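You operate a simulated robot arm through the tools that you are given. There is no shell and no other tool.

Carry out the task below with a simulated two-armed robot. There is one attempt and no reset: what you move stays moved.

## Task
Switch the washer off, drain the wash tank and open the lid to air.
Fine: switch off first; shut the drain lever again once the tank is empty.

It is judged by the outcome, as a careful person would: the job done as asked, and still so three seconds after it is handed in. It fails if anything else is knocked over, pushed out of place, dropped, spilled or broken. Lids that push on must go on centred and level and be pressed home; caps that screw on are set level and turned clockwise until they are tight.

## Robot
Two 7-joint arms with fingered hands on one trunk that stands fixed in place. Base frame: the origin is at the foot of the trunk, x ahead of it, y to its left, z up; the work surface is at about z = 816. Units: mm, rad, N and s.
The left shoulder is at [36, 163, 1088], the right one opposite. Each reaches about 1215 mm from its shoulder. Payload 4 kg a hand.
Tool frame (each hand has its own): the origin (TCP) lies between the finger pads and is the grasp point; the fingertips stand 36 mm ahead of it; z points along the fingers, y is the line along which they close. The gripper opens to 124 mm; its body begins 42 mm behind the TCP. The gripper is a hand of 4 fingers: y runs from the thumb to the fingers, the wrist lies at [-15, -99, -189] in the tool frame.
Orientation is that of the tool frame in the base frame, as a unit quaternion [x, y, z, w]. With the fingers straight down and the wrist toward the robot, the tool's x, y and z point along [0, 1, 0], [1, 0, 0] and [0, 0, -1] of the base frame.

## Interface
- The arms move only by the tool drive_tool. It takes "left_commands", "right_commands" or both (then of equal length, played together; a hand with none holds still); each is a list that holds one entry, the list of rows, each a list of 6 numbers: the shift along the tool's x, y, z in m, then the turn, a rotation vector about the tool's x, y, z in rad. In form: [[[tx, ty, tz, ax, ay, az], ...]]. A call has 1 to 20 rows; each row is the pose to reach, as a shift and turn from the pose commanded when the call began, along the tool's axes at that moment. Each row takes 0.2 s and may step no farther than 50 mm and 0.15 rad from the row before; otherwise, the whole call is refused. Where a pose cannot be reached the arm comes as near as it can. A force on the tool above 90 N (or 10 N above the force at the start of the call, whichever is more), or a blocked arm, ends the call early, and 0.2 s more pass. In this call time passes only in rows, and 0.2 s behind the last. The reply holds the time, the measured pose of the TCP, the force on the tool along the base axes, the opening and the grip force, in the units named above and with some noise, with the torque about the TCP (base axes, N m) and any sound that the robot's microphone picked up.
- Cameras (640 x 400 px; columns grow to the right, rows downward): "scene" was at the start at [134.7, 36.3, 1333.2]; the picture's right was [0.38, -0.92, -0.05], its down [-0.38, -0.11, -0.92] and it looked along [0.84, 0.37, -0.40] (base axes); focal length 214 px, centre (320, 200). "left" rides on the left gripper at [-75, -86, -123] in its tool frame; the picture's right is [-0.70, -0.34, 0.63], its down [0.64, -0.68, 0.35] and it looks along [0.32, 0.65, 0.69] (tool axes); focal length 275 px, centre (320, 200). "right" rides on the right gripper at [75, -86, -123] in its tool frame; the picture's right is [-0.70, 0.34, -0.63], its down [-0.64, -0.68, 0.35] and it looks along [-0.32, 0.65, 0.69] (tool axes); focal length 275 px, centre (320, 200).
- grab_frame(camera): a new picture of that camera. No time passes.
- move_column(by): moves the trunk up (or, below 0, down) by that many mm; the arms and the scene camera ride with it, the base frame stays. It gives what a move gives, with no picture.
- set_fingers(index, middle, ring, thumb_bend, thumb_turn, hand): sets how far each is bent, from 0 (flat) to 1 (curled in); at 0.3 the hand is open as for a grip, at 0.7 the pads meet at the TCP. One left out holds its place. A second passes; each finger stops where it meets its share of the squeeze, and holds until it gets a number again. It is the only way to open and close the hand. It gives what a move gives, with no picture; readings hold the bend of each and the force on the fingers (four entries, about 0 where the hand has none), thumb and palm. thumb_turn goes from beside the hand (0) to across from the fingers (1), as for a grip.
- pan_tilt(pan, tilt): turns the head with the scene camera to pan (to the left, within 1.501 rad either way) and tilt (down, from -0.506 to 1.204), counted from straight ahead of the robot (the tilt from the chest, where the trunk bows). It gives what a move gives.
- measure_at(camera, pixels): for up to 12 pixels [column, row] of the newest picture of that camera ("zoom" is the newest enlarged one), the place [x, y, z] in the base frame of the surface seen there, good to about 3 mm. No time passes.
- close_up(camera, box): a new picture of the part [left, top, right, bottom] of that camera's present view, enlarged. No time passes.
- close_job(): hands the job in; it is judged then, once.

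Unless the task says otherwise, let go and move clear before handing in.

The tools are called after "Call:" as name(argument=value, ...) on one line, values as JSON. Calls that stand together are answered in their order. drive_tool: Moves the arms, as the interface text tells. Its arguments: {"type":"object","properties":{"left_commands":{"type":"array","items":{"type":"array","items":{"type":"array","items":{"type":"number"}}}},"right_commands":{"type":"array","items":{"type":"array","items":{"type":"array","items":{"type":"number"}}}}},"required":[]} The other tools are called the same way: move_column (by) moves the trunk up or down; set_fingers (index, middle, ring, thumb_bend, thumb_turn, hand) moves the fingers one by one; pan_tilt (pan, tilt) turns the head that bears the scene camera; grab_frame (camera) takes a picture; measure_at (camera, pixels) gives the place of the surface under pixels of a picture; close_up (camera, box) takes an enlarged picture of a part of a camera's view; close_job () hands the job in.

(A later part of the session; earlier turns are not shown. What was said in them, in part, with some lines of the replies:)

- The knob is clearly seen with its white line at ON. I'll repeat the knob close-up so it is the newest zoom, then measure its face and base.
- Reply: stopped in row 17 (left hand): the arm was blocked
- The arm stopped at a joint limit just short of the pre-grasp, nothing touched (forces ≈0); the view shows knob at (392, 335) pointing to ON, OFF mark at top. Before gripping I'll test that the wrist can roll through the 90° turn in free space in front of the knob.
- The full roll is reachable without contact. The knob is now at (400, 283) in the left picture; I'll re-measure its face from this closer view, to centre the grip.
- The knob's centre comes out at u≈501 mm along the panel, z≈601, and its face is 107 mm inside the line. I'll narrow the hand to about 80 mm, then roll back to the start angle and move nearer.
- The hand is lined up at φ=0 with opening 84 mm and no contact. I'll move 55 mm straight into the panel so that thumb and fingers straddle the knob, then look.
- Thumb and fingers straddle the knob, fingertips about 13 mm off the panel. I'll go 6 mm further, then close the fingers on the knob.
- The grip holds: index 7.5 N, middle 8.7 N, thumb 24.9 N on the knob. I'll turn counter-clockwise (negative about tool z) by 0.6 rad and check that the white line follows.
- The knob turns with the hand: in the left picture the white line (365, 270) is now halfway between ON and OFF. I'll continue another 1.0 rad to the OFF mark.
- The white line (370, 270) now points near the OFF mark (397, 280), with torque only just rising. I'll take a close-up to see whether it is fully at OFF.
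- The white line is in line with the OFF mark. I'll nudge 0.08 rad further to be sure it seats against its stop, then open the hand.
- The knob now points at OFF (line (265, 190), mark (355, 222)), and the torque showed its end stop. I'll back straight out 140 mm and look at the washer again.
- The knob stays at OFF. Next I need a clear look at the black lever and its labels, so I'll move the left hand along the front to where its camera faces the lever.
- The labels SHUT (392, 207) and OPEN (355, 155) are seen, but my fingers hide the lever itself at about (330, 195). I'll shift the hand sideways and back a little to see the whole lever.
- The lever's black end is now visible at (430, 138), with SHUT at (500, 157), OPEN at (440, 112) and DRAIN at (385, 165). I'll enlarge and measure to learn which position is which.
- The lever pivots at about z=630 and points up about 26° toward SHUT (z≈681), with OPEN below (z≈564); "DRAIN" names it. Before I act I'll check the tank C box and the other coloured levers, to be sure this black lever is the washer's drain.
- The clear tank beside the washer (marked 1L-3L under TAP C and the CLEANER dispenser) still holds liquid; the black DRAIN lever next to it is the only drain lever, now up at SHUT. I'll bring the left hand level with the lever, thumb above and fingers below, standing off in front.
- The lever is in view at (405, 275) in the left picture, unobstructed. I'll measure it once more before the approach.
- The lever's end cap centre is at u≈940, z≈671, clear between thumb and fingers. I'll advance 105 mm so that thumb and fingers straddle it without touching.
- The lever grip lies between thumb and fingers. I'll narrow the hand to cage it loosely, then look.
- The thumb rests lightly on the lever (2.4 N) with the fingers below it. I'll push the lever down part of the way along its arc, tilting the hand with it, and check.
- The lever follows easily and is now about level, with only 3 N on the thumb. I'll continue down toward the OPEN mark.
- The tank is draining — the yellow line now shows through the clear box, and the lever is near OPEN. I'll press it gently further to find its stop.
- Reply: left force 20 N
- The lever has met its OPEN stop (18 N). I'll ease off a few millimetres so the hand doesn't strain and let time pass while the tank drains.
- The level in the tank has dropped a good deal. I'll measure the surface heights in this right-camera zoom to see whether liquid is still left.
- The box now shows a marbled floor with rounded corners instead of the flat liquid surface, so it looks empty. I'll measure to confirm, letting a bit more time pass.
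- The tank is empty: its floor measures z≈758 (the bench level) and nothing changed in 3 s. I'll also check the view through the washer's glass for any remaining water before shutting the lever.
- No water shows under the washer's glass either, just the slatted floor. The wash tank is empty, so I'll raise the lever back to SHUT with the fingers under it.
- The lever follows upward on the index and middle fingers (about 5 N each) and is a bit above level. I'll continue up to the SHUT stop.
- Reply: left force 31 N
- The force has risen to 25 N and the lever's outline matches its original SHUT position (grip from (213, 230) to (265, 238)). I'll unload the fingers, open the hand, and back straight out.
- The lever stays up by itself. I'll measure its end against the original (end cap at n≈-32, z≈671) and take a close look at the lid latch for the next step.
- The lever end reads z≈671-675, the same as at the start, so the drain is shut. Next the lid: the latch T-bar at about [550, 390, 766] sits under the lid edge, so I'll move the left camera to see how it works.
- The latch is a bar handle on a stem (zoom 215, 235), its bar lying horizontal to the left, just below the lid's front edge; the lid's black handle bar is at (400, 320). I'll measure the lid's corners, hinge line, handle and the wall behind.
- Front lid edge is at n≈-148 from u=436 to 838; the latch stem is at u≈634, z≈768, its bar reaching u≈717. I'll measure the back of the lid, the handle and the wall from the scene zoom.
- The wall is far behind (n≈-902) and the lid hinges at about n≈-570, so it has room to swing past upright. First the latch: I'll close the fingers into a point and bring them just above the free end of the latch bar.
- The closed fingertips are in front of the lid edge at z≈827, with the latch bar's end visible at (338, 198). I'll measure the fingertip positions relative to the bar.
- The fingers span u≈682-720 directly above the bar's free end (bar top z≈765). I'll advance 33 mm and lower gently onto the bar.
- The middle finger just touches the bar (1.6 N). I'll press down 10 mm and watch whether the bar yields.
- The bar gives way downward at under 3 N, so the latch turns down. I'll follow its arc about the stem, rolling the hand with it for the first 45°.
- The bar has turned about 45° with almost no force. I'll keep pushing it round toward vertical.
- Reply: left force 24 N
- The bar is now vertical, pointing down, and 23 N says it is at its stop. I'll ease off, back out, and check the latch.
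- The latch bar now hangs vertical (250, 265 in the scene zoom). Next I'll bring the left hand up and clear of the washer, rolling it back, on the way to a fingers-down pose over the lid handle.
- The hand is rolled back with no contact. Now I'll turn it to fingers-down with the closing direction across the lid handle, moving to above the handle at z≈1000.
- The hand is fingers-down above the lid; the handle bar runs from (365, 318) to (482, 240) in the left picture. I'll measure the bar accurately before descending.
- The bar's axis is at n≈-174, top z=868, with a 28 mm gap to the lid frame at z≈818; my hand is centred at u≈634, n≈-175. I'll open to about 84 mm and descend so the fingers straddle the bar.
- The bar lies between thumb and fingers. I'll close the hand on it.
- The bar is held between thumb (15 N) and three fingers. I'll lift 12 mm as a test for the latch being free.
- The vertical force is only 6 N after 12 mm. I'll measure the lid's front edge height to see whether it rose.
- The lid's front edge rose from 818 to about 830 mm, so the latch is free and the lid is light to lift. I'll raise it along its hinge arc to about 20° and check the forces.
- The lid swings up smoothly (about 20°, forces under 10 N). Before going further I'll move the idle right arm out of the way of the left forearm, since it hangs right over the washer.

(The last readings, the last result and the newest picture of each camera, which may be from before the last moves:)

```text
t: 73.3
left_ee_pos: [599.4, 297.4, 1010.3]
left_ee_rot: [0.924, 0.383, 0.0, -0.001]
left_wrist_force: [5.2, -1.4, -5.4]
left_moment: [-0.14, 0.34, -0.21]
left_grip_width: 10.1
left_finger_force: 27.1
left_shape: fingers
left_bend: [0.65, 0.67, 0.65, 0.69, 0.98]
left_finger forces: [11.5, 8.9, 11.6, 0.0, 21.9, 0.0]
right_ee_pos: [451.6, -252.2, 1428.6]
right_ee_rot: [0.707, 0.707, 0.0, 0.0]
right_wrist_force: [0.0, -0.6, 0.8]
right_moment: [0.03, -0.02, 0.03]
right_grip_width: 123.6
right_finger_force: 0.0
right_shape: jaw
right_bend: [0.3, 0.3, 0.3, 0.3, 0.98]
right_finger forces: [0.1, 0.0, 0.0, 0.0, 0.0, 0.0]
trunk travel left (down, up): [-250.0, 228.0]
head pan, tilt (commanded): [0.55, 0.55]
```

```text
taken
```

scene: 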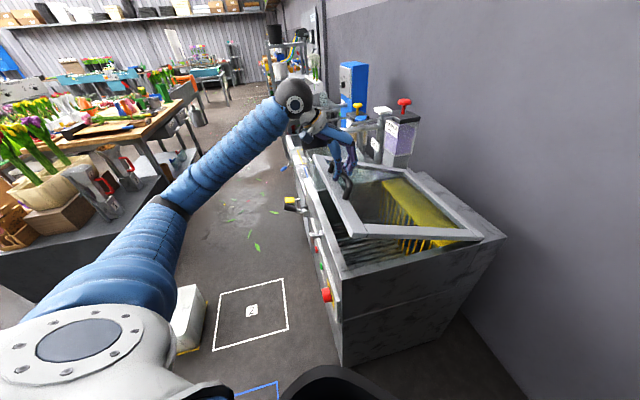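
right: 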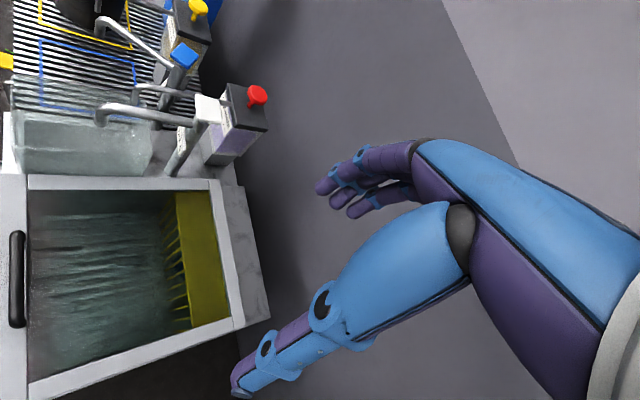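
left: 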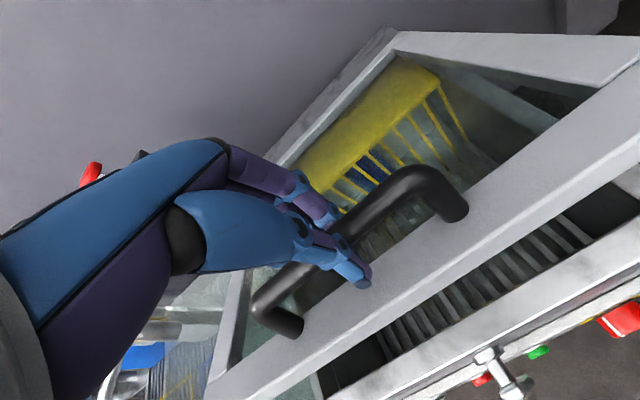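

The right arm is clear. I'll carry on raising the lid along the arc to about 45°, tilting the hand slightly with it.

Call:
drive_tool(left_commands=[[[0, 0.0085, -0.0153, 0.017, 0, 0], [0, 0.0178, -0.0304, 0.034, 0, 0], [0, 0.0276, -0.045, 0.051, 0, 0], [0, 0.0382, -0.0591, 0.068, 0, 0], [0, 0.0492, -0.0728, 0.085, 0, 0], [0, 0.0608, -0.0859, 0.102, 0, 0], [0, 0.0731, -0.0987, 0.119, 0, 0], [0, 0.0859, -0.1108, 0.136, 0, 0], [0, 0.0992, -0.1224, 0.153, 0, 0], [0, 0.113, -0.1331, 0.17, 0, 0]]])

Call:
grab_frame(camera="left")

Call:
grab_frame(camera="scene")

```text
t: 75.5
left_ee_pos: [677.9, 219.4, 1143.1]
left_ee_rot: [0.92, 0.382, -0.031, -0.079]
left_wrist_force: [-5.7, 5.5, 9.3]
left_moment: [-0.17, 1.04, -0.12]
left_grip_width: 9.5
left_finger_force: 41.6
left_shape: fingers
left_bend: [0.66, 0.69, 0.67, 0.69, 0.97]
left_finger forces: [13.1, 11.5, 14.5, 0.1, 43.8, 0.0]
right_ee_pos: [450.8, -250.3, 1430.7]
right_ee_rot: [0.707, 0.708, -0.001, 0.0]
right_wrist_force: [0.3, -0.2, 1.9]
right_moment: [-0.01, 0.02, 0.0]
right_grip_width: 123.5
right_finger_force: 0.2
right_shape: jaw
right_bend: [0.3, 0.3, 0.3, 0.3, 0.98]
right_finger forces: [0.1, 0.1, 0.0, 0.0, 0.0, 0.0]
trunk travel left (down, up): [-250.0, 228.0]
head pan, tilt (commanded): [0.55, 0.55]
```

```text
taken
```

left: 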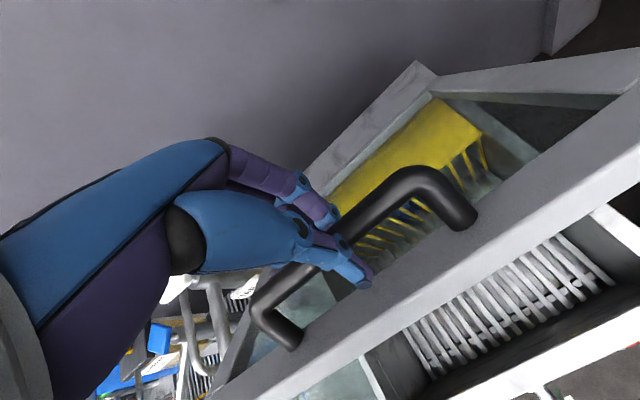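

```text
taken
```

scene: 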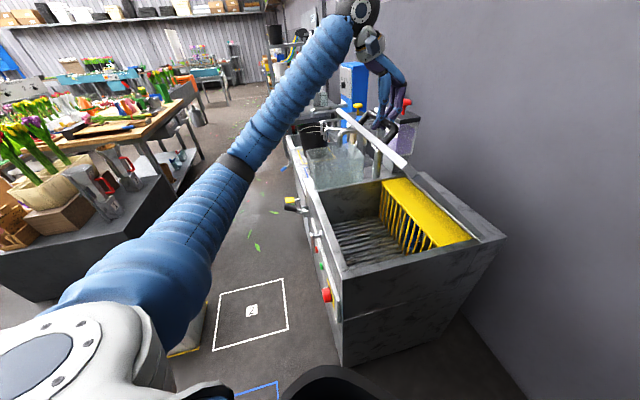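

The lid is at about 45°, but the thumb is now pinched against the lid frame (44 N), so I won't force this grip further. I'll prop the lid's underside with the right hand: first close its fingers and bring it, pointing ahead, just below the lid's right front corner.

Call:
set_fingers(hand="right", index=0.7, middle=0.7, ring=0.7, thumb_bend=0.68)

Call:
drive_tool(right_commands=[[[0.0271, 0.0015, 0.0331, -0.1208, 0, 0], [0.0542, 0.0029, 0.0662, -0.2417, 0, 0], [0.0812, 0.0044, 0.0992, -0.3625, 0, 0], [0.1083, 0.0058, 0.1323, -0.4833, 0, 0], [0.1354, 0.0073, 0.1654, -0.6042, 0, 0], [0.1625, 0.0088, 0.1985, -0.725, 0, 0], [0.1895, 0.0102, 0.2315, -0.8458, 0, 0], [0.2166, 0.0117, 0.2646, -0.9666, 0, 0], [0.2437, 0.0132, 0.2977, -1.0875, 0, 0], [0.2708, 0.0146, 0.3308, -1.2083, 0, 0], [0.2978, 0.0161, 0.3638, -1.3291, 0, 0], [0.3249, 0.0175, 0.3969, -1.45, 0, 0], [0.352, 0.019, 0.43, -1.5708, 0, 0]]])

Call:
grab_frame(camera="scene")

Call:
grab_frame(camera="right")

```text
t: 76.5
left_ee_pos: [678.6, 218.7, 1142.2]
left_ee_rot: [0.92, 0.382, -0.032, -0.078]
left_wrist_force: [-6.4, 8.4, 10.9]
left_moment: [-0.14, 1.01, -0.04]
left_grip_width: 9.5
left_finger_force: 42.8
left_shape: fingers
left_bend: [0.66, 0.69, 0.67, 0.68, 0.97]
left_finger forces: [12.6, 11.5, 14.3, 0.1, 46.8, 0.0]
right_ee_pos: [450.7, -248.8, 1430.2]
right_ee_rot: [0.707, 0.708, 0.0, 0.0]
right_wrist_force: [0.2, -0.1, 0.2]
right_moment: [0.02, 0.0, 0.0]
right_grip_width: 4.3
right_finger_force: 0.1
right_shape: fingers
right_bend: [0.7, 0.7, 0.7, 0.68, 0.98]
right_finger forces: [0.0, 0.1, 0.0, 0.0, 0.0, 0.0]
trunk travel left (down, up): [-250.0, 228.0]
head pan, tilt (commanded): [0.55, 0.55]
```

```text
t: 79.5
left_ee_pos: [677.8, 219.4, 1142.5]
left_ee_rot: [0.92, 0.382, -0.032, -0.078]
left_wrist_force: [-5.3, 4.7, 4.7]
left_moment: [-0.24, 0.73, -0.1]
left_grip_width: 10.5
left_finger_force: 34.3
left_shape: fingers
left_bend: [0.66, 0.69, 0.67, 0.68, 0.97]
left_finger forces: [10.2, 9.5, 12.8, 0.0, 36.2, 0.1]
right_ee_pos: [546.0, 64.9, 1169.8]
right_ee_rot: [0.543, 0.478, 0.505, 0.471]
right_wrist_force: [-0.6, 0.5, -0.7]
right_moment: [0.01, 0.02, 0.0]
right_grip_width: 3.6
right_finger_force: 0.1
right_shape: fingers
right_bend: [0.7, 0.7, 0.7, 0.68, 0.97]
right_finger forces: [0.0, 0.0, 0.0, 0.1, 0.1, 0.0]
right hand out of reach, approached as far as the arm can: row 6, 7, 8, 9, 10, 11, 12, 13
trunk travel left (down, up): [-250.0, 228.0]
head pan, tilt (commanded): [0.55, 0.55]
stopped in row 13 (right hand): the arm was blocked; the commanded pose is now the measured one
```

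```text
taken
```

scene: 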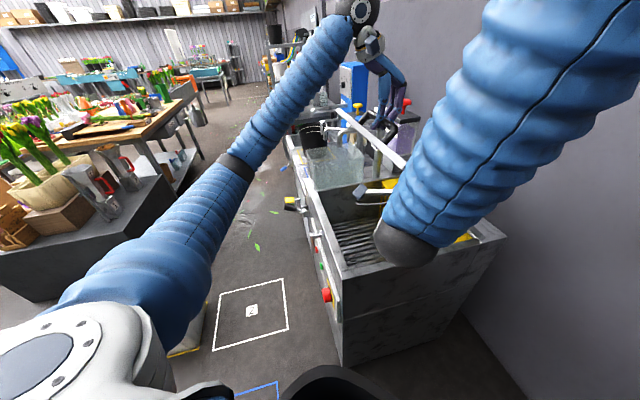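

```text
taken
```

right: 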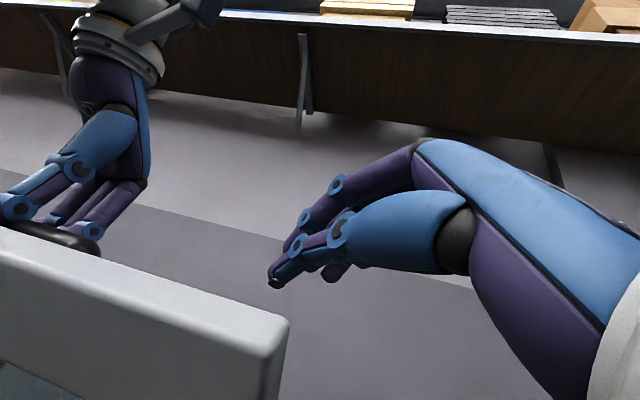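

The right arm can't get that close to the body (blocked at a joint limit at [546, 65, 1170], no contact), so I'll withdraw it. The lid's pull on the left hand is only a few newtons, which suggests the hinge holds it, and I'll test that next.

Call:
drive_tool(right_commands=[[[-0.0266, 0.026, -0.0089, 0.1428, 0, 0], [-0.0533, 0.052, -0.0178, 0.2856, 0, 0], [-0.0799, 0.078, -0.0267, 0.4284, 0, 0], [-0.1065, 0.104, -0.0356, 0.5712, 0, 0], [-0.1332, 0.13, -0.0445, 0.714, 0, 0], [-0.1598, 0.1559, -0.0533, 0.8568, 0, 0], [-0.1865, 0.1819, -0.0622, 0.9996, 0, 0], [-0.2131, 0.2079, -0.0711, 1.1424, 0, 0], [-0.2397, 0.2339, -0.08, 1.2852, 0, 0], [-0.2664, 0.2599, -0.0889, 1.428, 0, 0], [-0.293, 0.2859, -0.0978, 1.5708, 0, 0]]])

Call:
grab_frame(camera="scene")

```text
t: 81.9
left_ee_pos: [678.9, 218.0, 1141.9]
left_ee_rot: [0.92, 0.382, -0.032, -0.079]
left_wrist_force: [2.3, 3.8, 1.1]
left_moment: [-0.2, 0.41, -0.12]
left_grip_width: 11.9
left_finger_force: 28.0
left_shape: fingers
left_bend: [0.66, 0.69, 0.67, 0.67, 0.97]
left_finger forces: [9.3, 8.1, 11.2, 0.1, 26.7, 0.0]
right_ee_pos: [452.5, -251.8, 1430.7]
right_ee_rot: [0.716, 0.697, 0.017, -0.05]
right_wrist_force: [-1.4, 0.0, 0.1]
right_moment: [-0.01, -0.05, 0.0]
right_grip_width: 4.0
right_finger_force: 0.0
right_shape: fingers
right_bend: [0.7, 0.7, 0.7, 0.68, 0.98]
right_finger forces: [0.1, 0.0, 0.0, 0.0, 0.1, 0.0]
trunk travel left (down, up): [-250.0, 228.0]
head pan, tilt (commanded): [0.55, 0.55]
```

```text
taken
```

scene: 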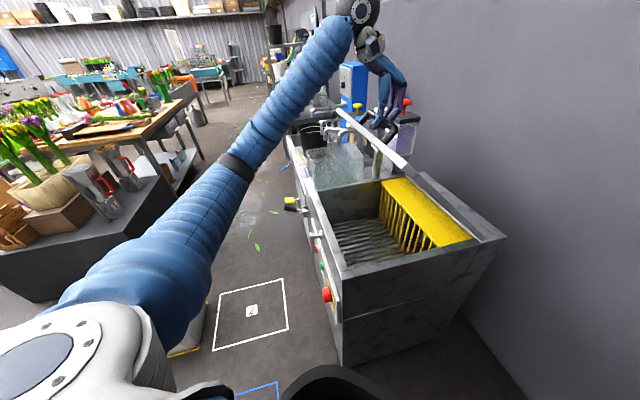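

The right arm is clear again and the forces on the left hand have fallen to about 2-4 N. I'll loosen the grip to a loose cage around the bar and see whether the lid stays put.

Call:
set_fingers(hand="left", index=0.62, middle=0.62, ring=0.62, thumb_bend=0.6)

Call:
close_up(camera="left", box=[200, 120, 520, 370])

Call:
close_up(camera="scene", box=[300, 60, 520, 280])

```text
t: 82.9
left_ee_pos: [679.1, 218.5, 1143.2]
left_ee_rot: [0.92, 0.383, -0.033, -0.079]
left_wrist_force: [-0.2, 0.1, 1.2]
left_moment: [0.0, -0.02, -0.02]
left_grip_width: 27.8
left_finger_force: 0.0
left_shape: fingers
left_bend: [0.62, 0.62, 0.62, 0.6, 0.97]
left_finger forces: [0.0, 0.1, 0.0, 0.1, 0.2, 0.0]
right_ee_pos: [455.0, -251.4, 1429.8]
right_ee_rot: [0.716, 0.696, 0.017, -0.05]
right_wrist_force: [0.5, 0.0, 0.5]
right_moment: [-0.01, -0.02, 0.0]
right_grip_width: 4.0
right_finger_force: 0.0
right_shape: fingers
right_bend: [0.7, 0.7, 0.7, 0.68, 0.98]
right_finger forces: [0.1, 0.0, 0.0, 0.1, 0.0, 0.0]
trunk travel left (down, up): [-250.0, 228.0]
head pan, tilt (commanded): [0.55, 0.55]
```

```text
1.60 times, centred on (360, 245) of left
```

zoom: 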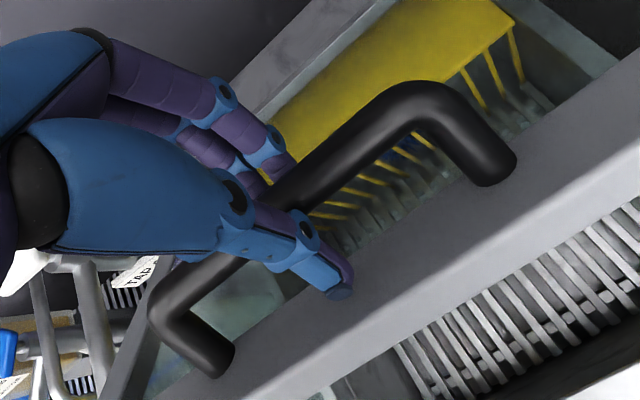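

```text
1.82 times, centred on (410, 170) of scene
```

zoom: 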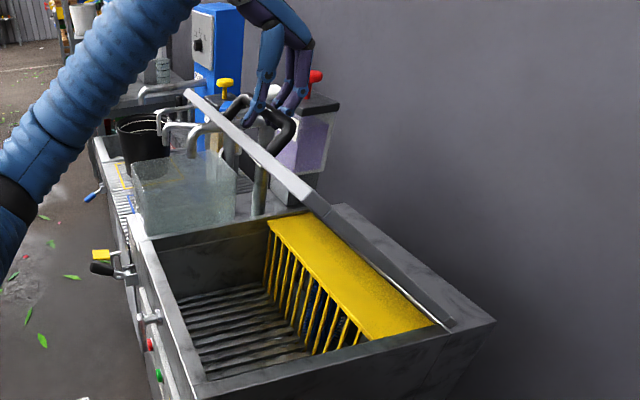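

All finger forces are zero and the lid stays at about 45° by itself, so its hinge holds it. With the hand loosely caging the bar I'll push it on along the arc to about 65°.

Call:
drive_tool(left_commands=[[[0, 0.0123, -0.0126, 0.005, 0, 0], [0, 0.0247, -0.0249, 0.01, 0, 0], [0, 0.038, -0.0363, 0.015, 0, 0], [0, 0.0514, -0.0473, 0.02, 0, 0], [0, 0.0657, -0.0576, 0.025, 0, 0], [0, 0.08, -0.0674, 0.03, 0, 0], [0, 0.0952, -0.0764, 0.04, 0, 0], [0, 0.1104, -0.085, 0.05, 0, 0]]])

Call:
grab_frame(camera="left")

Call:
close_up(camera="scene", box=[300, 0, 540, 280])

```text
t: 84.7
left_ee_pos: [766.5, 131.0, 1207.9]
left_ee_rot: [0.918, 0.382, -0.042, -0.102]
left_wrist_force: [-3.3, 3.3, 9.8]
left_moment: [0.22, 0.31, -0.02]
left_grip_width: 37.2
left_finger_force: 5.4
left_shape: fingers
left_bend: [0.62, 0.62, 0.62, 0.58, 0.97]
left_finger forces: [0.0, 0.0, 0.0, 0.1, 10.3, 0.0]
right_ee_pos: [454.9, -250.7, 1430.5]
right_ee_rot: [0.716, 0.697, 0.018, -0.049]
right_wrist_force: [0.1, -0.4, -0.1]
right_moment: [-0.02, 0.0, -0.04]
right_grip_width: 3.8
right_finger_force: 0.1
right_shape: fingers
right_bend: [0.7, 0.7, 0.7, 0.68, 0.98]
right_finger forces: [0.0, 0.1, 0.0, 0.0, 0.0, 0.0]
trunk travel left (down, up): [-250.0, 228.0]
head pan, tilt (commanded): [0.55, 0.55]
```

```text
taken
```

left: 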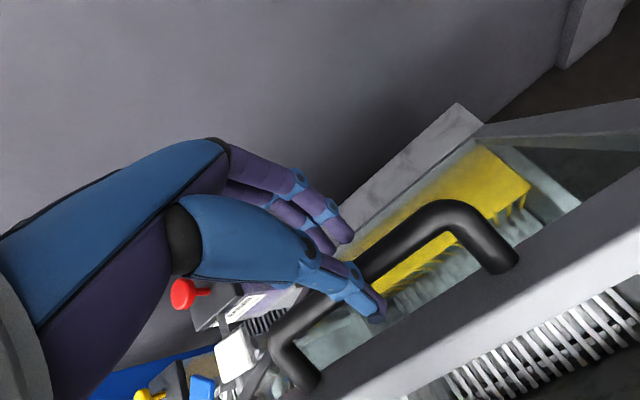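

```text
1.43 times, centred on (420, 140) of scene
```

zoom: 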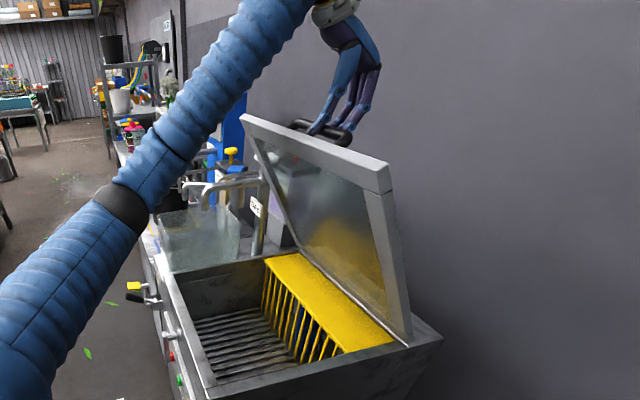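

The lid follows the thumb (10 N) and is at roughly 60°. I'll continue the arc another 20°.

Call:
drive_tool(left_commands=[[[0, 0.0156, -0.0082, 0.01, 0, 0], [0, 0.0312, -0.0164, 0.02, 0, 0], [0, 0.0473, -0.0233, 0.03, 0, 0], [0, 0.0635, -0.0301, 0.04, 0, 0], [0, 0.0802, -0.0355, 0.05, 0, 0], [0, 0.0969, -0.0409, 0.06, 0, 0], [0, 0.114, -0.0449, 0.07, 0, 0], [0, 0.1312, -0.0489, 0.08, 0, 0]]])

Call:
grab_frame(camera="left")

Call:
close_up(camera="scene", box=[300, 0, 540, 280])

```text
t: 86.5
left_ee_pos: [861.6, 34.3, 1230.9]
left_ee_rot: [0.914, 0.379, -0.054, -0.137]
left_wrist_force: [-2.3, 2.8, 46.7]
left_moment: [1.22, 1.47, 0.0]
left_grip_width: 51.0
left_finger_force: 20.1
left_shape: fingers
left_bend: [0.62, 0.62, 0.62, 0.52, 0.97]
left_finger forces: [0.0, 0.0, 0.0, 0.0, 39.8, 0.1]
right_ee_pos: [451.1, -251.8, 1431.4]
right_ee_rot: [0.716, 0.697, 0.019, -0.049]
right_wrist_force: [0.4, 0.4, -0.6]
right_moment: [0.0, -0.01, 0.02]
right_grip_width: 3.9
right_finger_force: 0.0
right_shape: fingers
right_bend: [0.7, 0.7, 0.7, 0.68, 0.98]
right_finger forces: [0.0, 0.1, 0.0, 0.0, 0.0, 0.0]
trunk travel left (down, up): [-250.0, 228.0]
head pan, tilt (commanded): [0.55, 0.55]
```

```text
taken
```

left: 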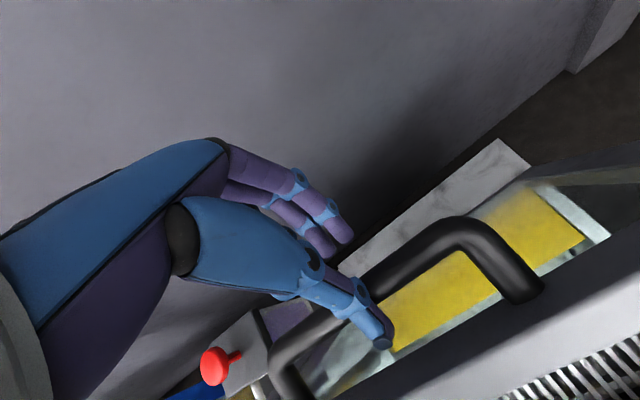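

```text
1.43 times, centred on (420, 140) of scene
```

zoom: 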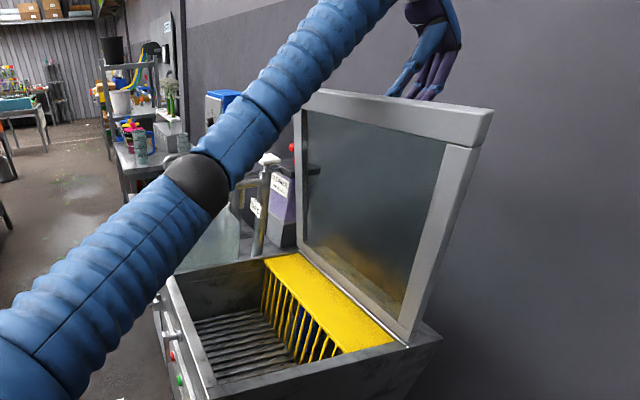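

Upward force on the hand has risen to 47 N: the thumb is now bearing down on the lid edge. I'll stop and measure the lid's present angle before choosing the next move.

Call:
measure_at(camera="zoom", pixels=[[312, 95], [485, 115], [470, 135], [455, 220], [415, 335], [375, 200], [400, 110], [405, 345]])

Call:
close_up(camera="scene", box=[390, 0, 490, 80])

Call:
close_up(camera="left", box=[240, 180, 560, 400])

```text
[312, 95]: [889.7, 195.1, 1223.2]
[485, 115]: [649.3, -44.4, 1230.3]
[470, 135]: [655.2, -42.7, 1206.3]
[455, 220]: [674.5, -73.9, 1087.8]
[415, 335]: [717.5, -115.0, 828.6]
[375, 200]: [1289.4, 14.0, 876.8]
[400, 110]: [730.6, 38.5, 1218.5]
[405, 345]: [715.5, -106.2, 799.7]
```

```text
5.00 times, centred on (440, 40) of scene
```

zoom: 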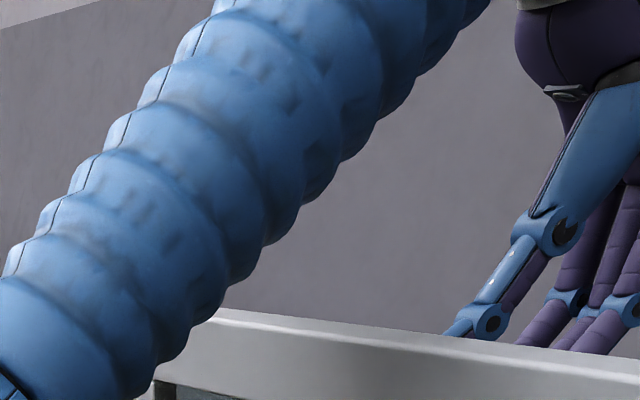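

```text
1.82 times, centred on (400, 290) of left
```

zoom: 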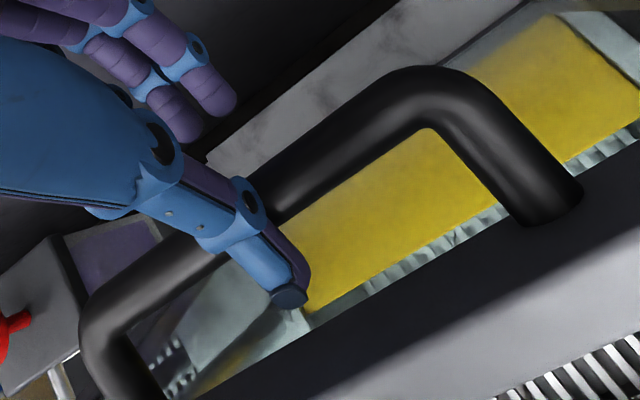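

The lid stands at about 78° and the thumb has ridden up onto the bar, so pushing this way no longer helps. The lid holds itself, so I'll lift the hand straight up off the handle and check.

Call:
drive_tool(left_commands=[[[0, 0, -0.008, 0, 0, 0], [0, 0, -0.016, 0, 0, 0], [0, 0, -0.024, 0, 0, 0], [0, 0, -0.032, 0, 0, 0]]])

Call:
close_up(camera="left", box=[240, 180, 560, 400])

Call:
close_up(camera="scene", box=[300, 0, 540, 280])

```text
t: 87.5
left_ee_pos: [871.2, 27.4, 1257.8]
left_ee_rot: [0.913, 0.378, -0.058, -0.14]
left_wrist_force: [0.4, 0.2, -0.2]
left_moment: [0.01, -0.01, -0.01]
left_grip_width: 28.2
left_finger_force: 0.1
left_shape: fingers
left_bend: [0.62, 0.62, 0.62, 0.6, 0.97]
left_finger forces: [0.0, 0.1, 0.0, 0.0, 0.0, 0.0]
right_ee_pos: [454.5, -251.6, 1429.3]
right_ee_rot: [0.716, 0.696, 0.017, -0.049]
right_wrist_force: [-0.2, 0.4, 0.4]
right_moment: [0.0, -0.02, -0.01]
right_grip_width: 4.0
right_finger_force: 0.1
right_shape: fingers
right_bend: [0.7, 0.7, 0.7, 0.68, 0.98]
right_finger forces: [0.1, 0.1, 0.0, 0.1, 0.0, 0.0]
trunk travel left (down, up): [-250.0, 228.0]
head pan, tilt (commanded): [0.55, 0.55]
```

```text
1.82 times, centred on (400, 290) of left
```

zoom: 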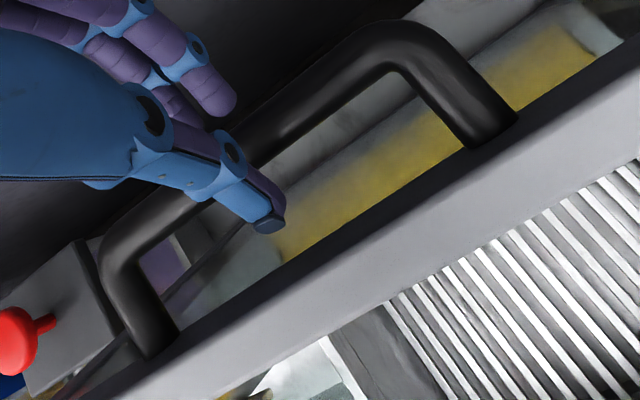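

```text
1.43 times, centred on (420, 140) of scene
```

zoom: 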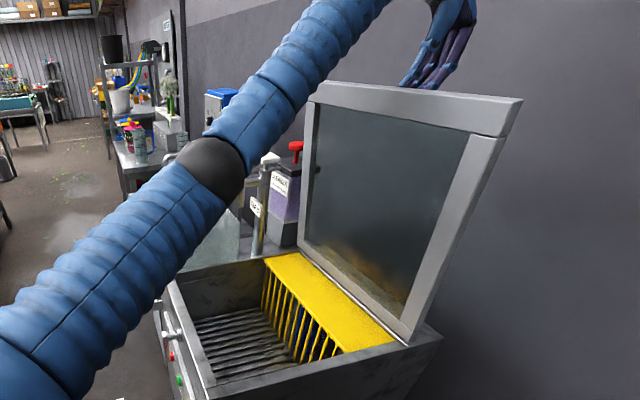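

Forces are zero, and the lid appears to have swung a bit further back as the hand came up. I'll measure its angle now.

Call:
measure_at(camera="zoom", pixels=[[325, 90], [515, 108], [500, 130], [480, 200], [420, 325], [400, 105]])

Call:
measure_at(camera="left", pixels=[[420, 215], [460, 195], [400, 320]])

```text
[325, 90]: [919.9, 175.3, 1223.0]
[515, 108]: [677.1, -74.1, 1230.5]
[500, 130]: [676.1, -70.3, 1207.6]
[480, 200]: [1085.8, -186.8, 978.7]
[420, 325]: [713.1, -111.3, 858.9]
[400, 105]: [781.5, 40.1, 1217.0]
```

```text
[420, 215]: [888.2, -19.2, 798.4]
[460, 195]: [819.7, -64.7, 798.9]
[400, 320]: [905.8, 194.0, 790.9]
```

The lid's top edge has moved from n≈-491 to n≈-529, about 86° open. I'll hold still for a second and measure again to see whether it is settling.

Call:
drive_tool(left_commands=[[[0, 0, 0, 0, 0, 0], [0, 0, 0, 0, 0, 0], [0, 0, 0, 0, 0, 0], [0, 0, 0, 0, 0, 0], [0, 0, 0, 0, 0, 0]]])

Call:
close_up(camera="scene", box=[300, 0, 540, 280])

Call:
measure_at(camera="zoom", pixels=[[325, 90], [515, 108], [500, 130], [400, 105]])

Call:
grab_frame(camera="left")

```text
t: 88.7
left_ee_pos: [871.9, 28.7, 1257.4]
left_ee_rot: [0.913, 0.379, -0.057, -0.138]
left_wrist_force: [-0.4, -0.2, -0.1]
left_moment: [0.01, -0.01, 0.02]
left_grip_width: 27.9
left_finger_force: 0.1
left_shape: fingers
left_bend: [0.62, 0.62, 0.62, 0.6, 0.97]
left_finger forces: [0.0, 0.0, 0.1, 0.1, 0.0, 0.1]
right_ee_pos: [455.2, -251.3, 1429.8]
right_ee_rot: [0.716, 0.696, 0.017, -0.049]
right_wrist_force: [0.0, 0.1, -0.4]
right_moment: [-0.03, -0.02, -0.01]
right_grip_width: 3.8
right_finger_force: 0.0
right_shape: fingers
right_bend: [0.7, 0.7, 0.7, 0.68, 0.98]
right_finger forces: [0.1, 0.1, 0.0, 0.1, 0.1, 0.1]
trunk travel left (down, up): [-250.0, 228.0]
head pan, tilt (commanded): [0.55, 0.55]
```

```text
1.43 times, centred on (420, 140) of scene
```

zoom: 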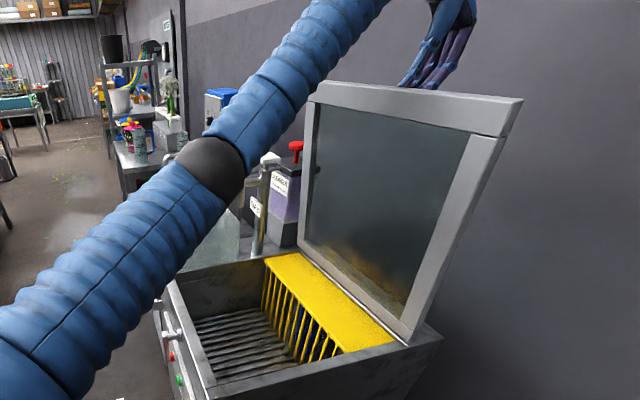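

```text
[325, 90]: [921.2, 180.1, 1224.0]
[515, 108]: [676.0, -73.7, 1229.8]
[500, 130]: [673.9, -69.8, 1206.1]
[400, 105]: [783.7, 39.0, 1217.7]
```

```text
taken
```

left: 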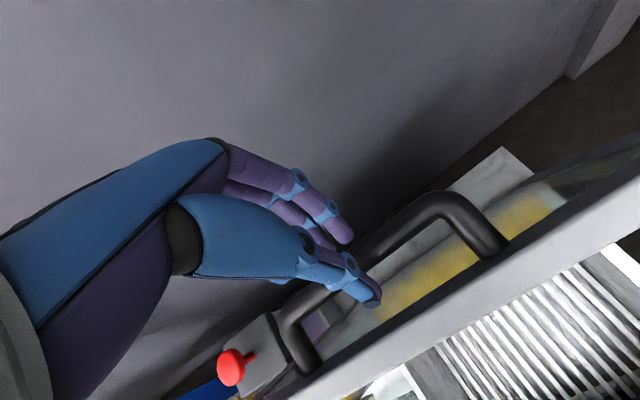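

The lid holds steady at about 86° with nothing touching it. I'll raise the hand clear of the handle and bring it round to the front of the lid, so I can press it gently fully open.

Call:
drive_tool(left_commands=[[[0, -0.0055, -0.0175, 0, 0, 0], [0, -0.011, -0.035, 0, 0, 0], [0, -0.0163, -0.0525, 0, 0, 0], [0, -0.02, -0.06, -0.02, 0, 0], [0, -0.05, -0.053, -0.09, 0, 0], [0, -0.08, -0.045, -0.16, 0, 0], [0, -0.11, -0.036, -0.23, 0, 0], [0, -0.135, -0.028, -0.3, 0, 0]]])

Call:
grab_frame(camera="left")

Call:
grab_frame(camera="scene")

```text
t: 90.5
left_ee_pos: [784.0, 113.3, 1322.6]
left_ee_rot: [0.924, 0.383, 0.0, 0.001]
left_wrist_force: [-0.6, -0.4, -0.5]
left_moment: [0.0, -0.03, 0.0]
left_grip_width: 28.0
left_finger_force: 0.1
left_shape: fingers
left_bend: [0.62, 0.62, 0.62, 0.6, 0.97]
left_finger forces: [0.0, 0.0, 0.1, 0.0, 0.0, 0.1]
right_ee_pos: [455.2, -250.7, 1429.8]
right_ee_rot: [0.716, 0.696, 0.017, -0.05]
right_wrist_force: [-0.7, 0.4, 0.1]
right_moment: [-0.01, 0.02, 0.0]
right_grip_width: 4.0
right_finger_force: 0.1
right_shape: fingers
right_bend: [0.7, 0.7, 0.7, 0.68, 0.98]
right_finger forces: [0.0, 0.1, 0.0, 0.0, 0.1, 0.0]
trunk travel left (down, up): [-250.0, 228.0]
head pan, tilt (commanded): [0.55, 0.55]
```

```text
taken
```

left: 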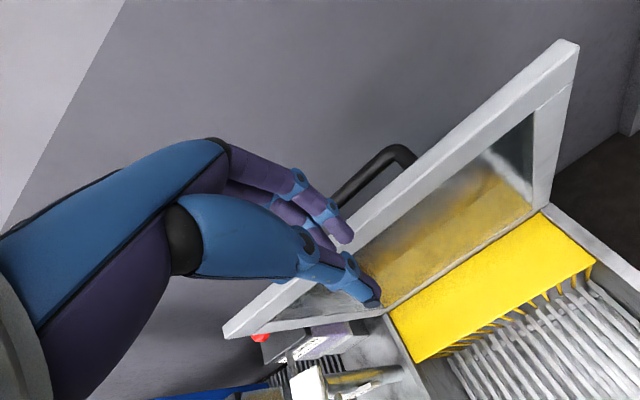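

```text
taken
```

scene: 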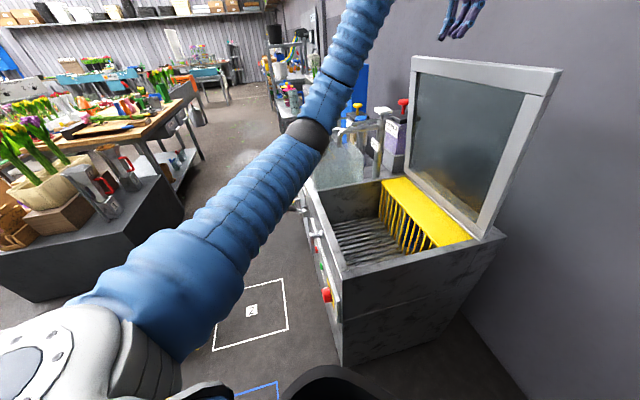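

The lid stands by itself, hand clear. I'll measure the lid's top edge and bottom edge once more for its angle, before the gentle push.

Call:
measure_at(camera="left", pixels=[[565, 60], [545, 200], [480, 140], [420, 185], [290, 310], [520, 215], [400, 158]])

Call:
measure_at(camera="scene", pixels=[[417, 62], [555, 75], [540, 95], [480, 225], [475, 200], [418, 150]])

```text
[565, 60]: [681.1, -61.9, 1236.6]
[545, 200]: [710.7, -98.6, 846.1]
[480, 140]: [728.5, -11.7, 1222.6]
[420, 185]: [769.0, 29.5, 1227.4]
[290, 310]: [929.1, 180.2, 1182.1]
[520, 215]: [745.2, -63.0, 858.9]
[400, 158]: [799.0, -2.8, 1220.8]
```

```text
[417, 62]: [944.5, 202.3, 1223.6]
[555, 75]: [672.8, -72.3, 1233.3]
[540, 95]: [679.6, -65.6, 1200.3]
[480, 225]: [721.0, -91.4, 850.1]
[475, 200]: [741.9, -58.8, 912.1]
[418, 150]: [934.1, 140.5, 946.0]
```

The lid leans at about 82.5°, still short of upright. I'll close the fingers and lower the hand in front of the lid's top frame with some clearance.

Call:
set_fingers(hand="left", index=0.7, middle=0.7, ring=0.7, thumb_bend=0.68)

Call:
drive_tool(left_commands=[[[0, -0.02, 0.0, 0, 0, 0], [0, -0.025, 0.03, 0, 0, 0], [0, -0.025, 0.065, 0, 0, 0], [0, -0.025, 0.1, 0, 0, 0]]])

Call:
grab_frame(camera="left")

Call:
close_up(camera="scene", box=[340, 0, 600, 260])

```text
t: 91.5
left_ee_pos: [784.6, 113.1, 1324.6]
left_ee_rot: [0.923, 0.384, 0.0, 0.001]
left_wrist_force: [0.0, -0.3, -0.7]
left_moment: [-0.01, 0.01, 0.01]
left_grip_width: 4.1
left_finger_force: 0.1
left_shape: fingers
left_bend: [0.7, 0.7, 0.7, 0.68, 0.97]
left_finger forces: [0.1, 0.0, 0.1, 0.1, 0.0, 0.0]
right_ee_pos: [455.9, -250.8, 1430.4]
right_ee_rot: [0.716, 0.696, 0.018, -0.049]
right_wrist_force: [0.4, 0.7, -0.6]
right_moment: [0.0, -0.06, 0.0]
right_grip_width: 3.7
right_finger_force: 0.1
right_shape: fingers
right_bend: [0.7, 0.7, 0.7, 0.68, 0.98]
right_finger forces: [0.1, 0.0, 0.0, 0.0, 0.0, 0.1]
trunk travel left (down, up): [-250.0, 228.0]
head pan, tilt (commanded): [0.55, 0.55]
```

```text
t: 92.5
left_ee_pos: [769.4, 129.3, 1221.4]
left_ee_rot: [0.924, 0.382, 0.0, -0.001]
left_wrist_force: [-0.3, 0.3, -1.1]
left_moment: [0.0, 0.01, 0.0]
left_grip_width: 4.0
left_finger_force: 0.1
left_shape: fingers
left_bend: [0.7, 0.7, 0.7, 0.68, 0.97]
left_finger forces: [0.1, 0.1, 0.1, 0.0, 0.0, 0.0]
right_ee_pos: [456.0, -250.7, 1428.9]
right_ee_rot: [0.716, 0.696, 0.017, -0.049]
right_wrist_force: [0.4, 0.0, -0.9]
right_moment: [-0.02, -0.02, -0.02]
right_grip_width: 4.0
right_finger_force: 0.1
right_shape: fingers
right_bend: [0.7, 0.7, 0.7, 0.68, 0.98]
right_finger forces: [0.0, 0.0, 0.0, 0.1, 0.1, 0.1]
trunk travel left (down, up): [-250.0, 228.0]
head pan, tilt (commanded): [0.55, 0.55]
```

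```text
taken
```

left: 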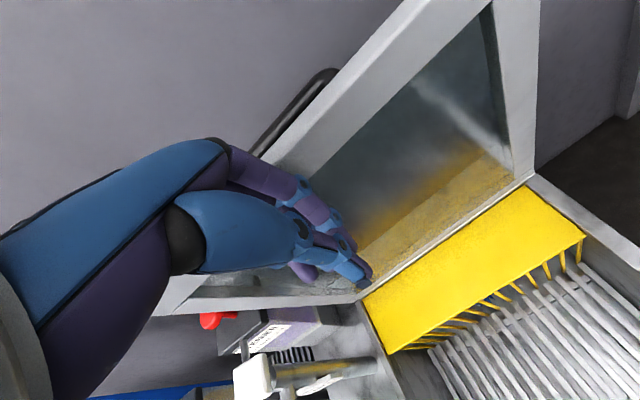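

```text
1.54 times, centred on (470, 130) of scene
```

zoom: 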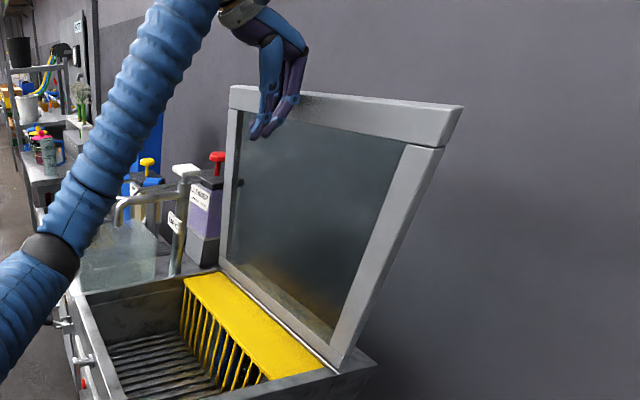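

The closed hand faces the lid's top frame at the same height, about 30 mm away. I'll push slowly backward, watching the force.

Call:
drive_tool(left_commands=[[[0, 0.01, 0, 0, 0, 0], [0, 0.02, 0, 0, 0, 0], [0, 0.03, 0, 0, 0, 0], [0, 0.04, 0, 0, 0, 0], [0, 0.05, 0, 0, 0, 0]]])

Call:
close_up(camera="scene", box=[340, 0, 600, 260])

Call:
measure_at(camera="zoom", pixels=[[240, 95], [440, 125], [420, 160], [345, 330], [360, 110]])

```text
t: 93.7
left_ee_pos: [803.8, 94.5, 1223.6]
left_ee_rot: [0.923, 0.384, 0.0, 0.001]
left_wrist_force: [-0.1, -0.5, -0.4]
left_moment: [-0.02, -0.01, 0.02]
left_grip_width: 4.1
left_finger_force: 0.7
left_shape: fingers
left_bend: [0.7, 0.7, 0.7, 0.68, 0.97]
left_finger forces: [0.0, 0.6, 0.0, 0.0, 0.0, 0.0]
right_ee_pos: [455.7, -251.7, 1430.0]
right_ee_rot: [0.716, 0.696, 0.018, -0.05]
right_wrist_force: [0.2, 0.0, -0.8]
right_moment: [0.01, -0.01, -0.03]
right_grip_width: 3.7
right_finger_force: 0.0
right_shape: fingers
right_bend: [0.7, 0.7, 0.7, 0.68, 0.98]
right_finger forces: [0.1, 0.1, 0.0, 0.0, 0.0, 0.0]
trunk travel left (down, up): [-250.0, 228.0]
head pan, tilt (commanded): [0.55, 0.55]
```

```text
1.54 times, centred on (470, 130) of scene
```

zoom: 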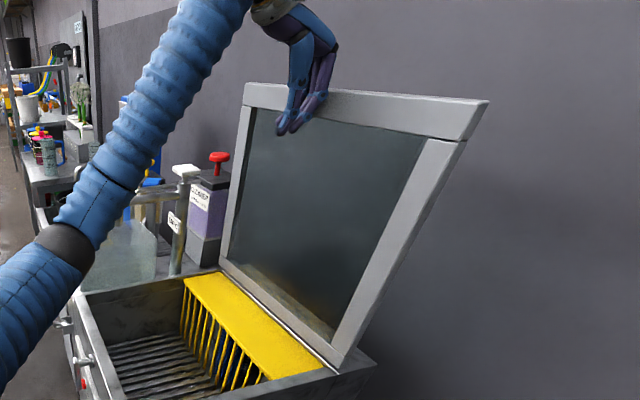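

```text
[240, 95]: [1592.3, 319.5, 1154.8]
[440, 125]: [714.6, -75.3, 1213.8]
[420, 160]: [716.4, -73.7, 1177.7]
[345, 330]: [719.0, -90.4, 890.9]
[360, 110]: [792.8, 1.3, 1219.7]
```

The lid moves freely and is now at about 88°. I'll push on past upright, watching for the stop.

Call:
drive_tool(left_commands=[[[0, 0.01, 0, 0, 0, 0], [0, 0.02, 0, 0, 0, 0], [0, 0.03, 0.001, 0, 0, 0], [0, 0.04, 0.001, 0, 0, 0], [0, 0.05, 0.002, 0, 0, 0], [0, 0.06, 0.003, 0, 0, 0]]])

Call:
close_up(camera="scene", box=[340, 0, 600, 260])

Call:
measure_at(camera="zoom", pixels=[[470, 125], [440, 165], [345, 330], [400, 110], [380, 250]])

```text
t: 95.1
left_ee_pos: [842.0, 58.1, 1225.7]
left_ee_rot: [0.924, 0.383, 0.002, 0.001]
left_wrist_force: [-42.3, 37.9, 2.2]
left_moment: [-0.48, -0.8, 0.39]
left_grip_width: 0.0
left_finger_force: 28.7
left_shape: fingers
left_bend: [0.7, 0.7, 0.7, 0.68, 0.97]
left_finger forces: [18.2, 18.2, 20.8, 0.0, 0.0, 0.0]
right_ee_pos: [450.7, -246.6, 1433.3]
right_ee_rot: [0.716, 0.696, 0.018, -0.046]
right_wrist_force: [0.0, 1.1, 0.2]
right_moment: [-0.02, -0.02, -0.02]
right_grip_width: 3.8
right_finger_force: 0.2
right_shape: fingers
right_bend: [0.7, 0.7, 0.7, 0.68, 0.98]
right_finger forces: [0.1, 0.1, 0.0, 0.1, 0.1, 0.1]
trunk travel left (down, up): [-250.0, 228.0]
head pan, tilt (commanded): [0.55, 0.55]
```

```text
1.54 times, centred on (470, 130) of scene
```

zoom: 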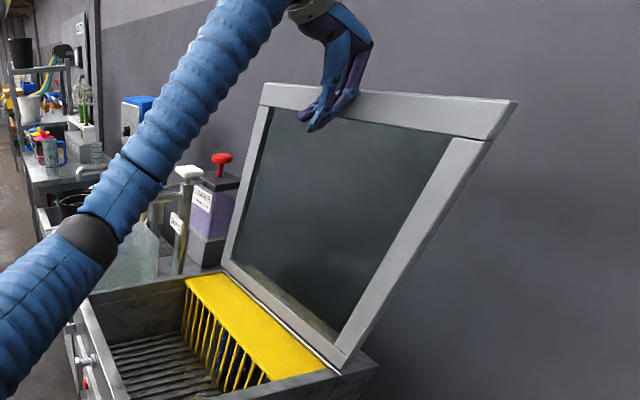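

```text
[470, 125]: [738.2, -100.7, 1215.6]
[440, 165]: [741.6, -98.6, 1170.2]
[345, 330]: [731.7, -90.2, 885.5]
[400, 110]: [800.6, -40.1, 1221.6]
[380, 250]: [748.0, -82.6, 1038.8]
```

The push met a firm stop (57 N) with the lid at about 94-95°, just past upright. I'll ease the hand back off the lid and check that it stays.

Call:
drive_tool(left_commands=[[[0, -0.01, 0, 0, 0, 0], [0, -0.025, 0, 0, 0, 0], [0, -0.05, 0, 0, 0, 0], [0, -0.08, 0, 0, 0, 0], [0, -0.11, 0, 0, 0, 0]]])

Call:
close_up(camera="scene", box=[340, 0, 600, 260])

Call:
measure_at(camera="zoom", pixels=[[470, 125], [440, 165], [345, 330], [400, 110], [380, 250]])

```text
t: 96.3
left_ee_pos: [768.2, 130.9, 1219.4]
left_ee_rot: [0.924, 0.383, 0.001, 0.0]
left_wrist_force: [1.2, 1.0, 0.7]
left_moment: [-0.02, 0.0, -0.01]
left_grip_width: 4.3
left_finger_force: 0.2
left_shape: fingers
left_bend: [0.7, 0.7, 0.7, 0.68, 0.97]
left_finger forces: [0.0, 0.1, 0.0, 0.0, 0.1, 0.0]
right_ee_pos: [453.8, -251.1, 1429.6]
right_ee_rot: [0.716, 0.696, 0.017, -0.049]
right_wrist_force: [-0.4, -0.8, 0.1]
right_moment: [-0.02, 0.0, 0.01]
right_grip_width: 3.7
right_finger_force: 0.1
right_shape: fingers
right_bend: [0.7, 0.7, 0.7, 0.68, 0.98]
right_finger forces: [0.0, 0.1, 0.0, 0.0, 0.0, 0.0]
trunk travel left (down, up): [-250.0, 228.0]
head pan, tilt (commanded): [0.55, 0.55]
```

```text
1.54 times, centred on (470, 130) of scene
```

zoom: 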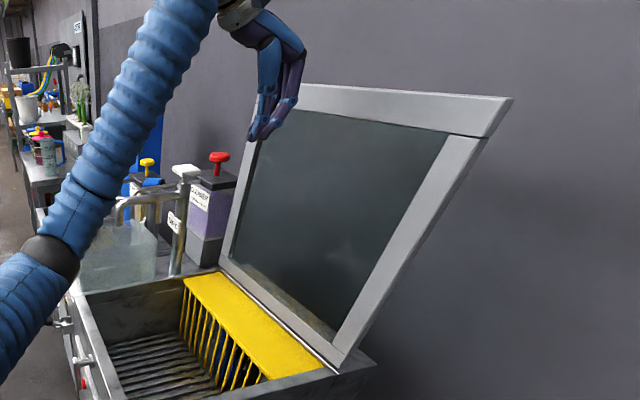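

```text
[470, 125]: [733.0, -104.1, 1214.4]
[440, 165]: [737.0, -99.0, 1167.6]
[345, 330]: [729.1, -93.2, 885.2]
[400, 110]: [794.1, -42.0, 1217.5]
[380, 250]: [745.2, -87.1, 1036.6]
```

The lid stays open just past upright with the hand 110 mm away. I'll withdraw the left arm well clear of the washer.

Call:
drive_tool(left_commands=[[[0.006, -0.041, -0.003, 0, 0, 0], [0.013, -0.082, -0.005, 0, 0, 0], [0.0195, -0.123, -0.008, 0, 0, 0], [0.026, -0.164, -0.011, 0, 0, 0], [0.0325, -0.2045, -0.0136, 0, 0, 0], [0.039, -0.2455, -0.0164, 0, 0, 0], [0.0454, -0.2864, -0.019, 0, 0, 0], [0.052, -0.3273, -0.0218, 0, 0, 0], [0.0584, -0.3682, -0.0245, 0, 0, 0], [0.065, -0.409, -0.0273, 0, 0, 0], [0.0714, -0.45, -0.03, 0, 0, 0]]])

Call:
grab_frame(camera="scene")

Call:
grab_frame(camera="left")

```text
t: 98.7
left_ee_pos: [500.3, 496.9, 1252.2]
left_ee_rot: [0.924, 0.382, 0.0, 0.001]
left_wrist_force: [-0.6, 0.0, -0.2]
left_moment: [0.01, -0.02, 0.04]
left_grip_width: 4.2
left_finger_force: 0.0
left_shape: fingers
left_bend: [0.7, 0.7, 0.7, 0.68, 0.97]
left_finger forces: [0.0, 0.0, 0.0, 0.1, 0.1, 0.0]
right_ee_pos: [454.5, -251.1, 1430.8]
right_ee_rot: [0.717, 0.696, 0.017, -0.048]
right_wrist_force: [-0.8, 0.1, -0.4]
right_moment: [0.02, 0.03, -0.02]
right_grip_width: 4.0
right_finger_force: 0.1
right_shape: fingers
right_bend: [0.7, 0.7, 0.7, 0.68, 0.98]
right_finger forces: [0.0, 0.0, 0.1, 0.0, 0.1, 0.1]
trunk travel left (down, up): [-250.0, 228.0]
head pan, tilt (commanded): [0.55, 0.55]
```

```text
taken
```

scene: 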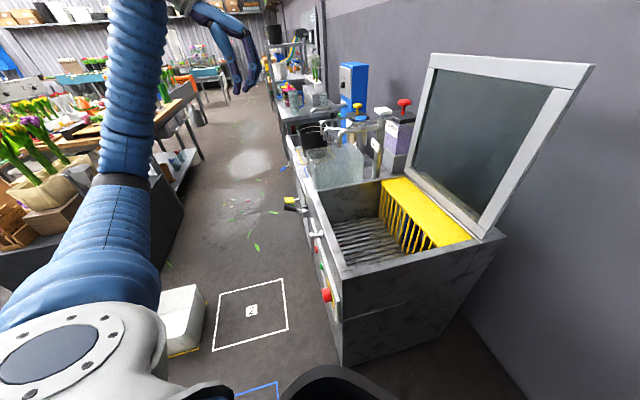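

```text
taken
```

left: 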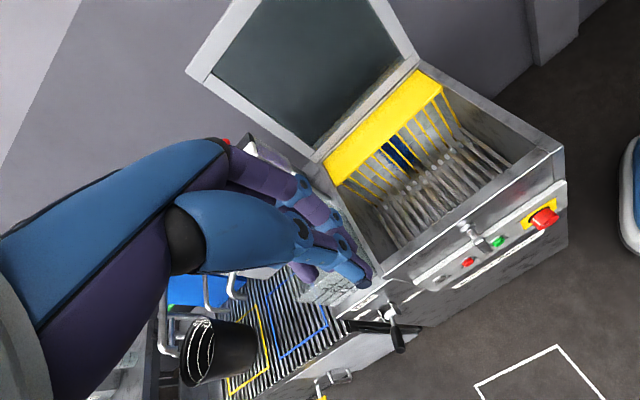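

The lid stands open by itself. I'll check the other end states: knob, drain lever, and the wash tank.

Call:
close_up(camera="left", box=[440, 190, 580, 290])

Call:
measure_at(camera="left", pixels=[[398, 345], [398, 335], [392, 315]])

Call:
close_up(camera="scene", box=[270, 110, 400, 240])

```text
4.00 times, centred on (510, 240) of left
```

zoom: 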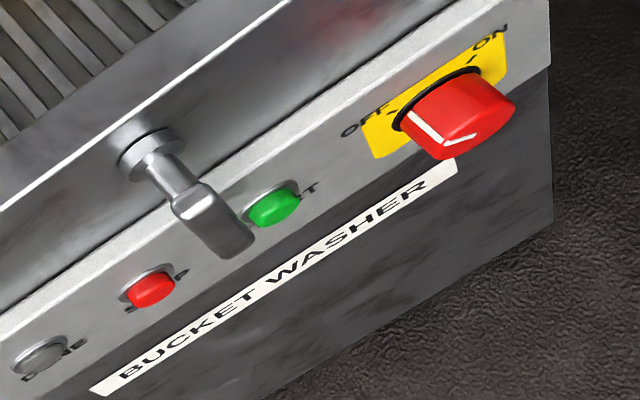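

```text
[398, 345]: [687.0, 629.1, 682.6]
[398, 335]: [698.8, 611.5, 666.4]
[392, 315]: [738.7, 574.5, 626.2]
```

```text
3.08 times, centred on (335, 175) of scene
```

zoom: 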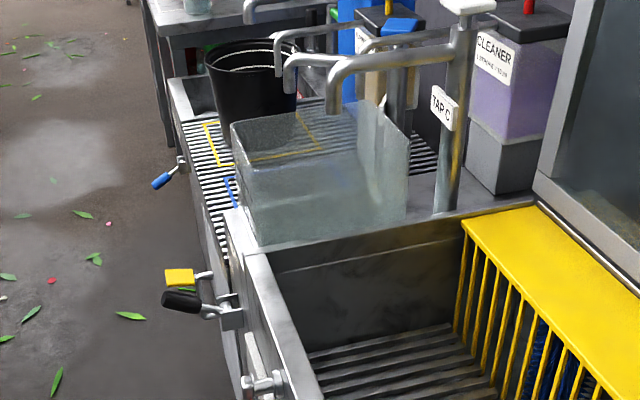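

The knob's line points to OFF, the lever end is back at z≈680 (SHUT), the latch hangs released, and the tank shows no liquid. One last check that the tank floor is bare and the lid hasn't drifted.

Call:
measure_at(camera="zoom", pixels=[[330, 200], [300, 190], [360, 195], [320, 150]])

Call:
measure_at(camera="scene", pixels=[[580, 70], [555, 95], [500, 200], [435, 62], [430, 150]])

Call:
close_up(camera="scene", box=[305, 140, 375, 200])

```text
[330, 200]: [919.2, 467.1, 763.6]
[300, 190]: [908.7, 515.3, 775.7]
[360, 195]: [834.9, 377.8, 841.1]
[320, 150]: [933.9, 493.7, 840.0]
```

```text
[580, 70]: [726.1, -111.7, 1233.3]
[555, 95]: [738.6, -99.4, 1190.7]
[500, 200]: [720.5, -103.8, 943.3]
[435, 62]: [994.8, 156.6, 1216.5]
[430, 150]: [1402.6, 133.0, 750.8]
```

```text
6.67 times, centred on (340, 170) of scene
```

zoom: 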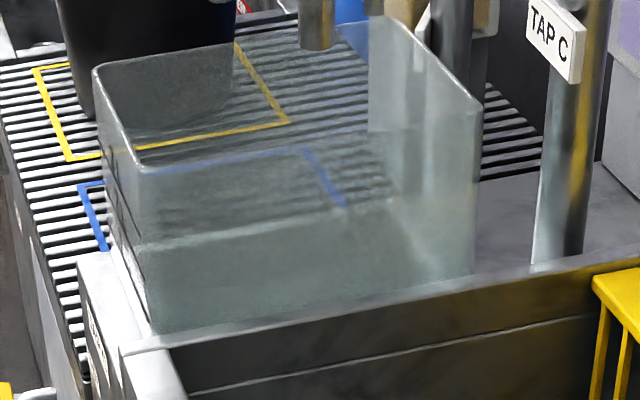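

The tank is see-through right down to its floor, so it is empty. The lid's top edge is still at n≈-592, past upright. The switch is at OFF, the drain lever is at SHUT, and both hands are clear, so I'm handing the job in.

Call:
close_job()

```text
The job is handed in.
```

The job is handed in. The washer is switched off, the wash tank is drained with its lever shut again, and the lid is standing open.

- **Switch:** I turned the red rotary switch from ON to OFF first. It met its stop, and its white line points at OFF.
- **Drain:** I took the clear tank marked 1L–3L, between TAP C and the washer, to be the wash tank. I opened the black DRAIN lever until the floor of the tank was bare, then raised the lever back to SHUT. It ended at the same height as at the start.
- **Lid:** I turned the front latch down to release the lid, then opened it to its stop, just past upright. It held there by itself for about two seconds before I handed in. The latch is still in the released position.

While I was raising the lid, the left thumb rode up onto the handle and pressed on it with about 47 N. I stopped, lifted the hand off, and pushed the lid the rest of the way from its front frame. I saw no damage, and nothing was knocked over or spilled.
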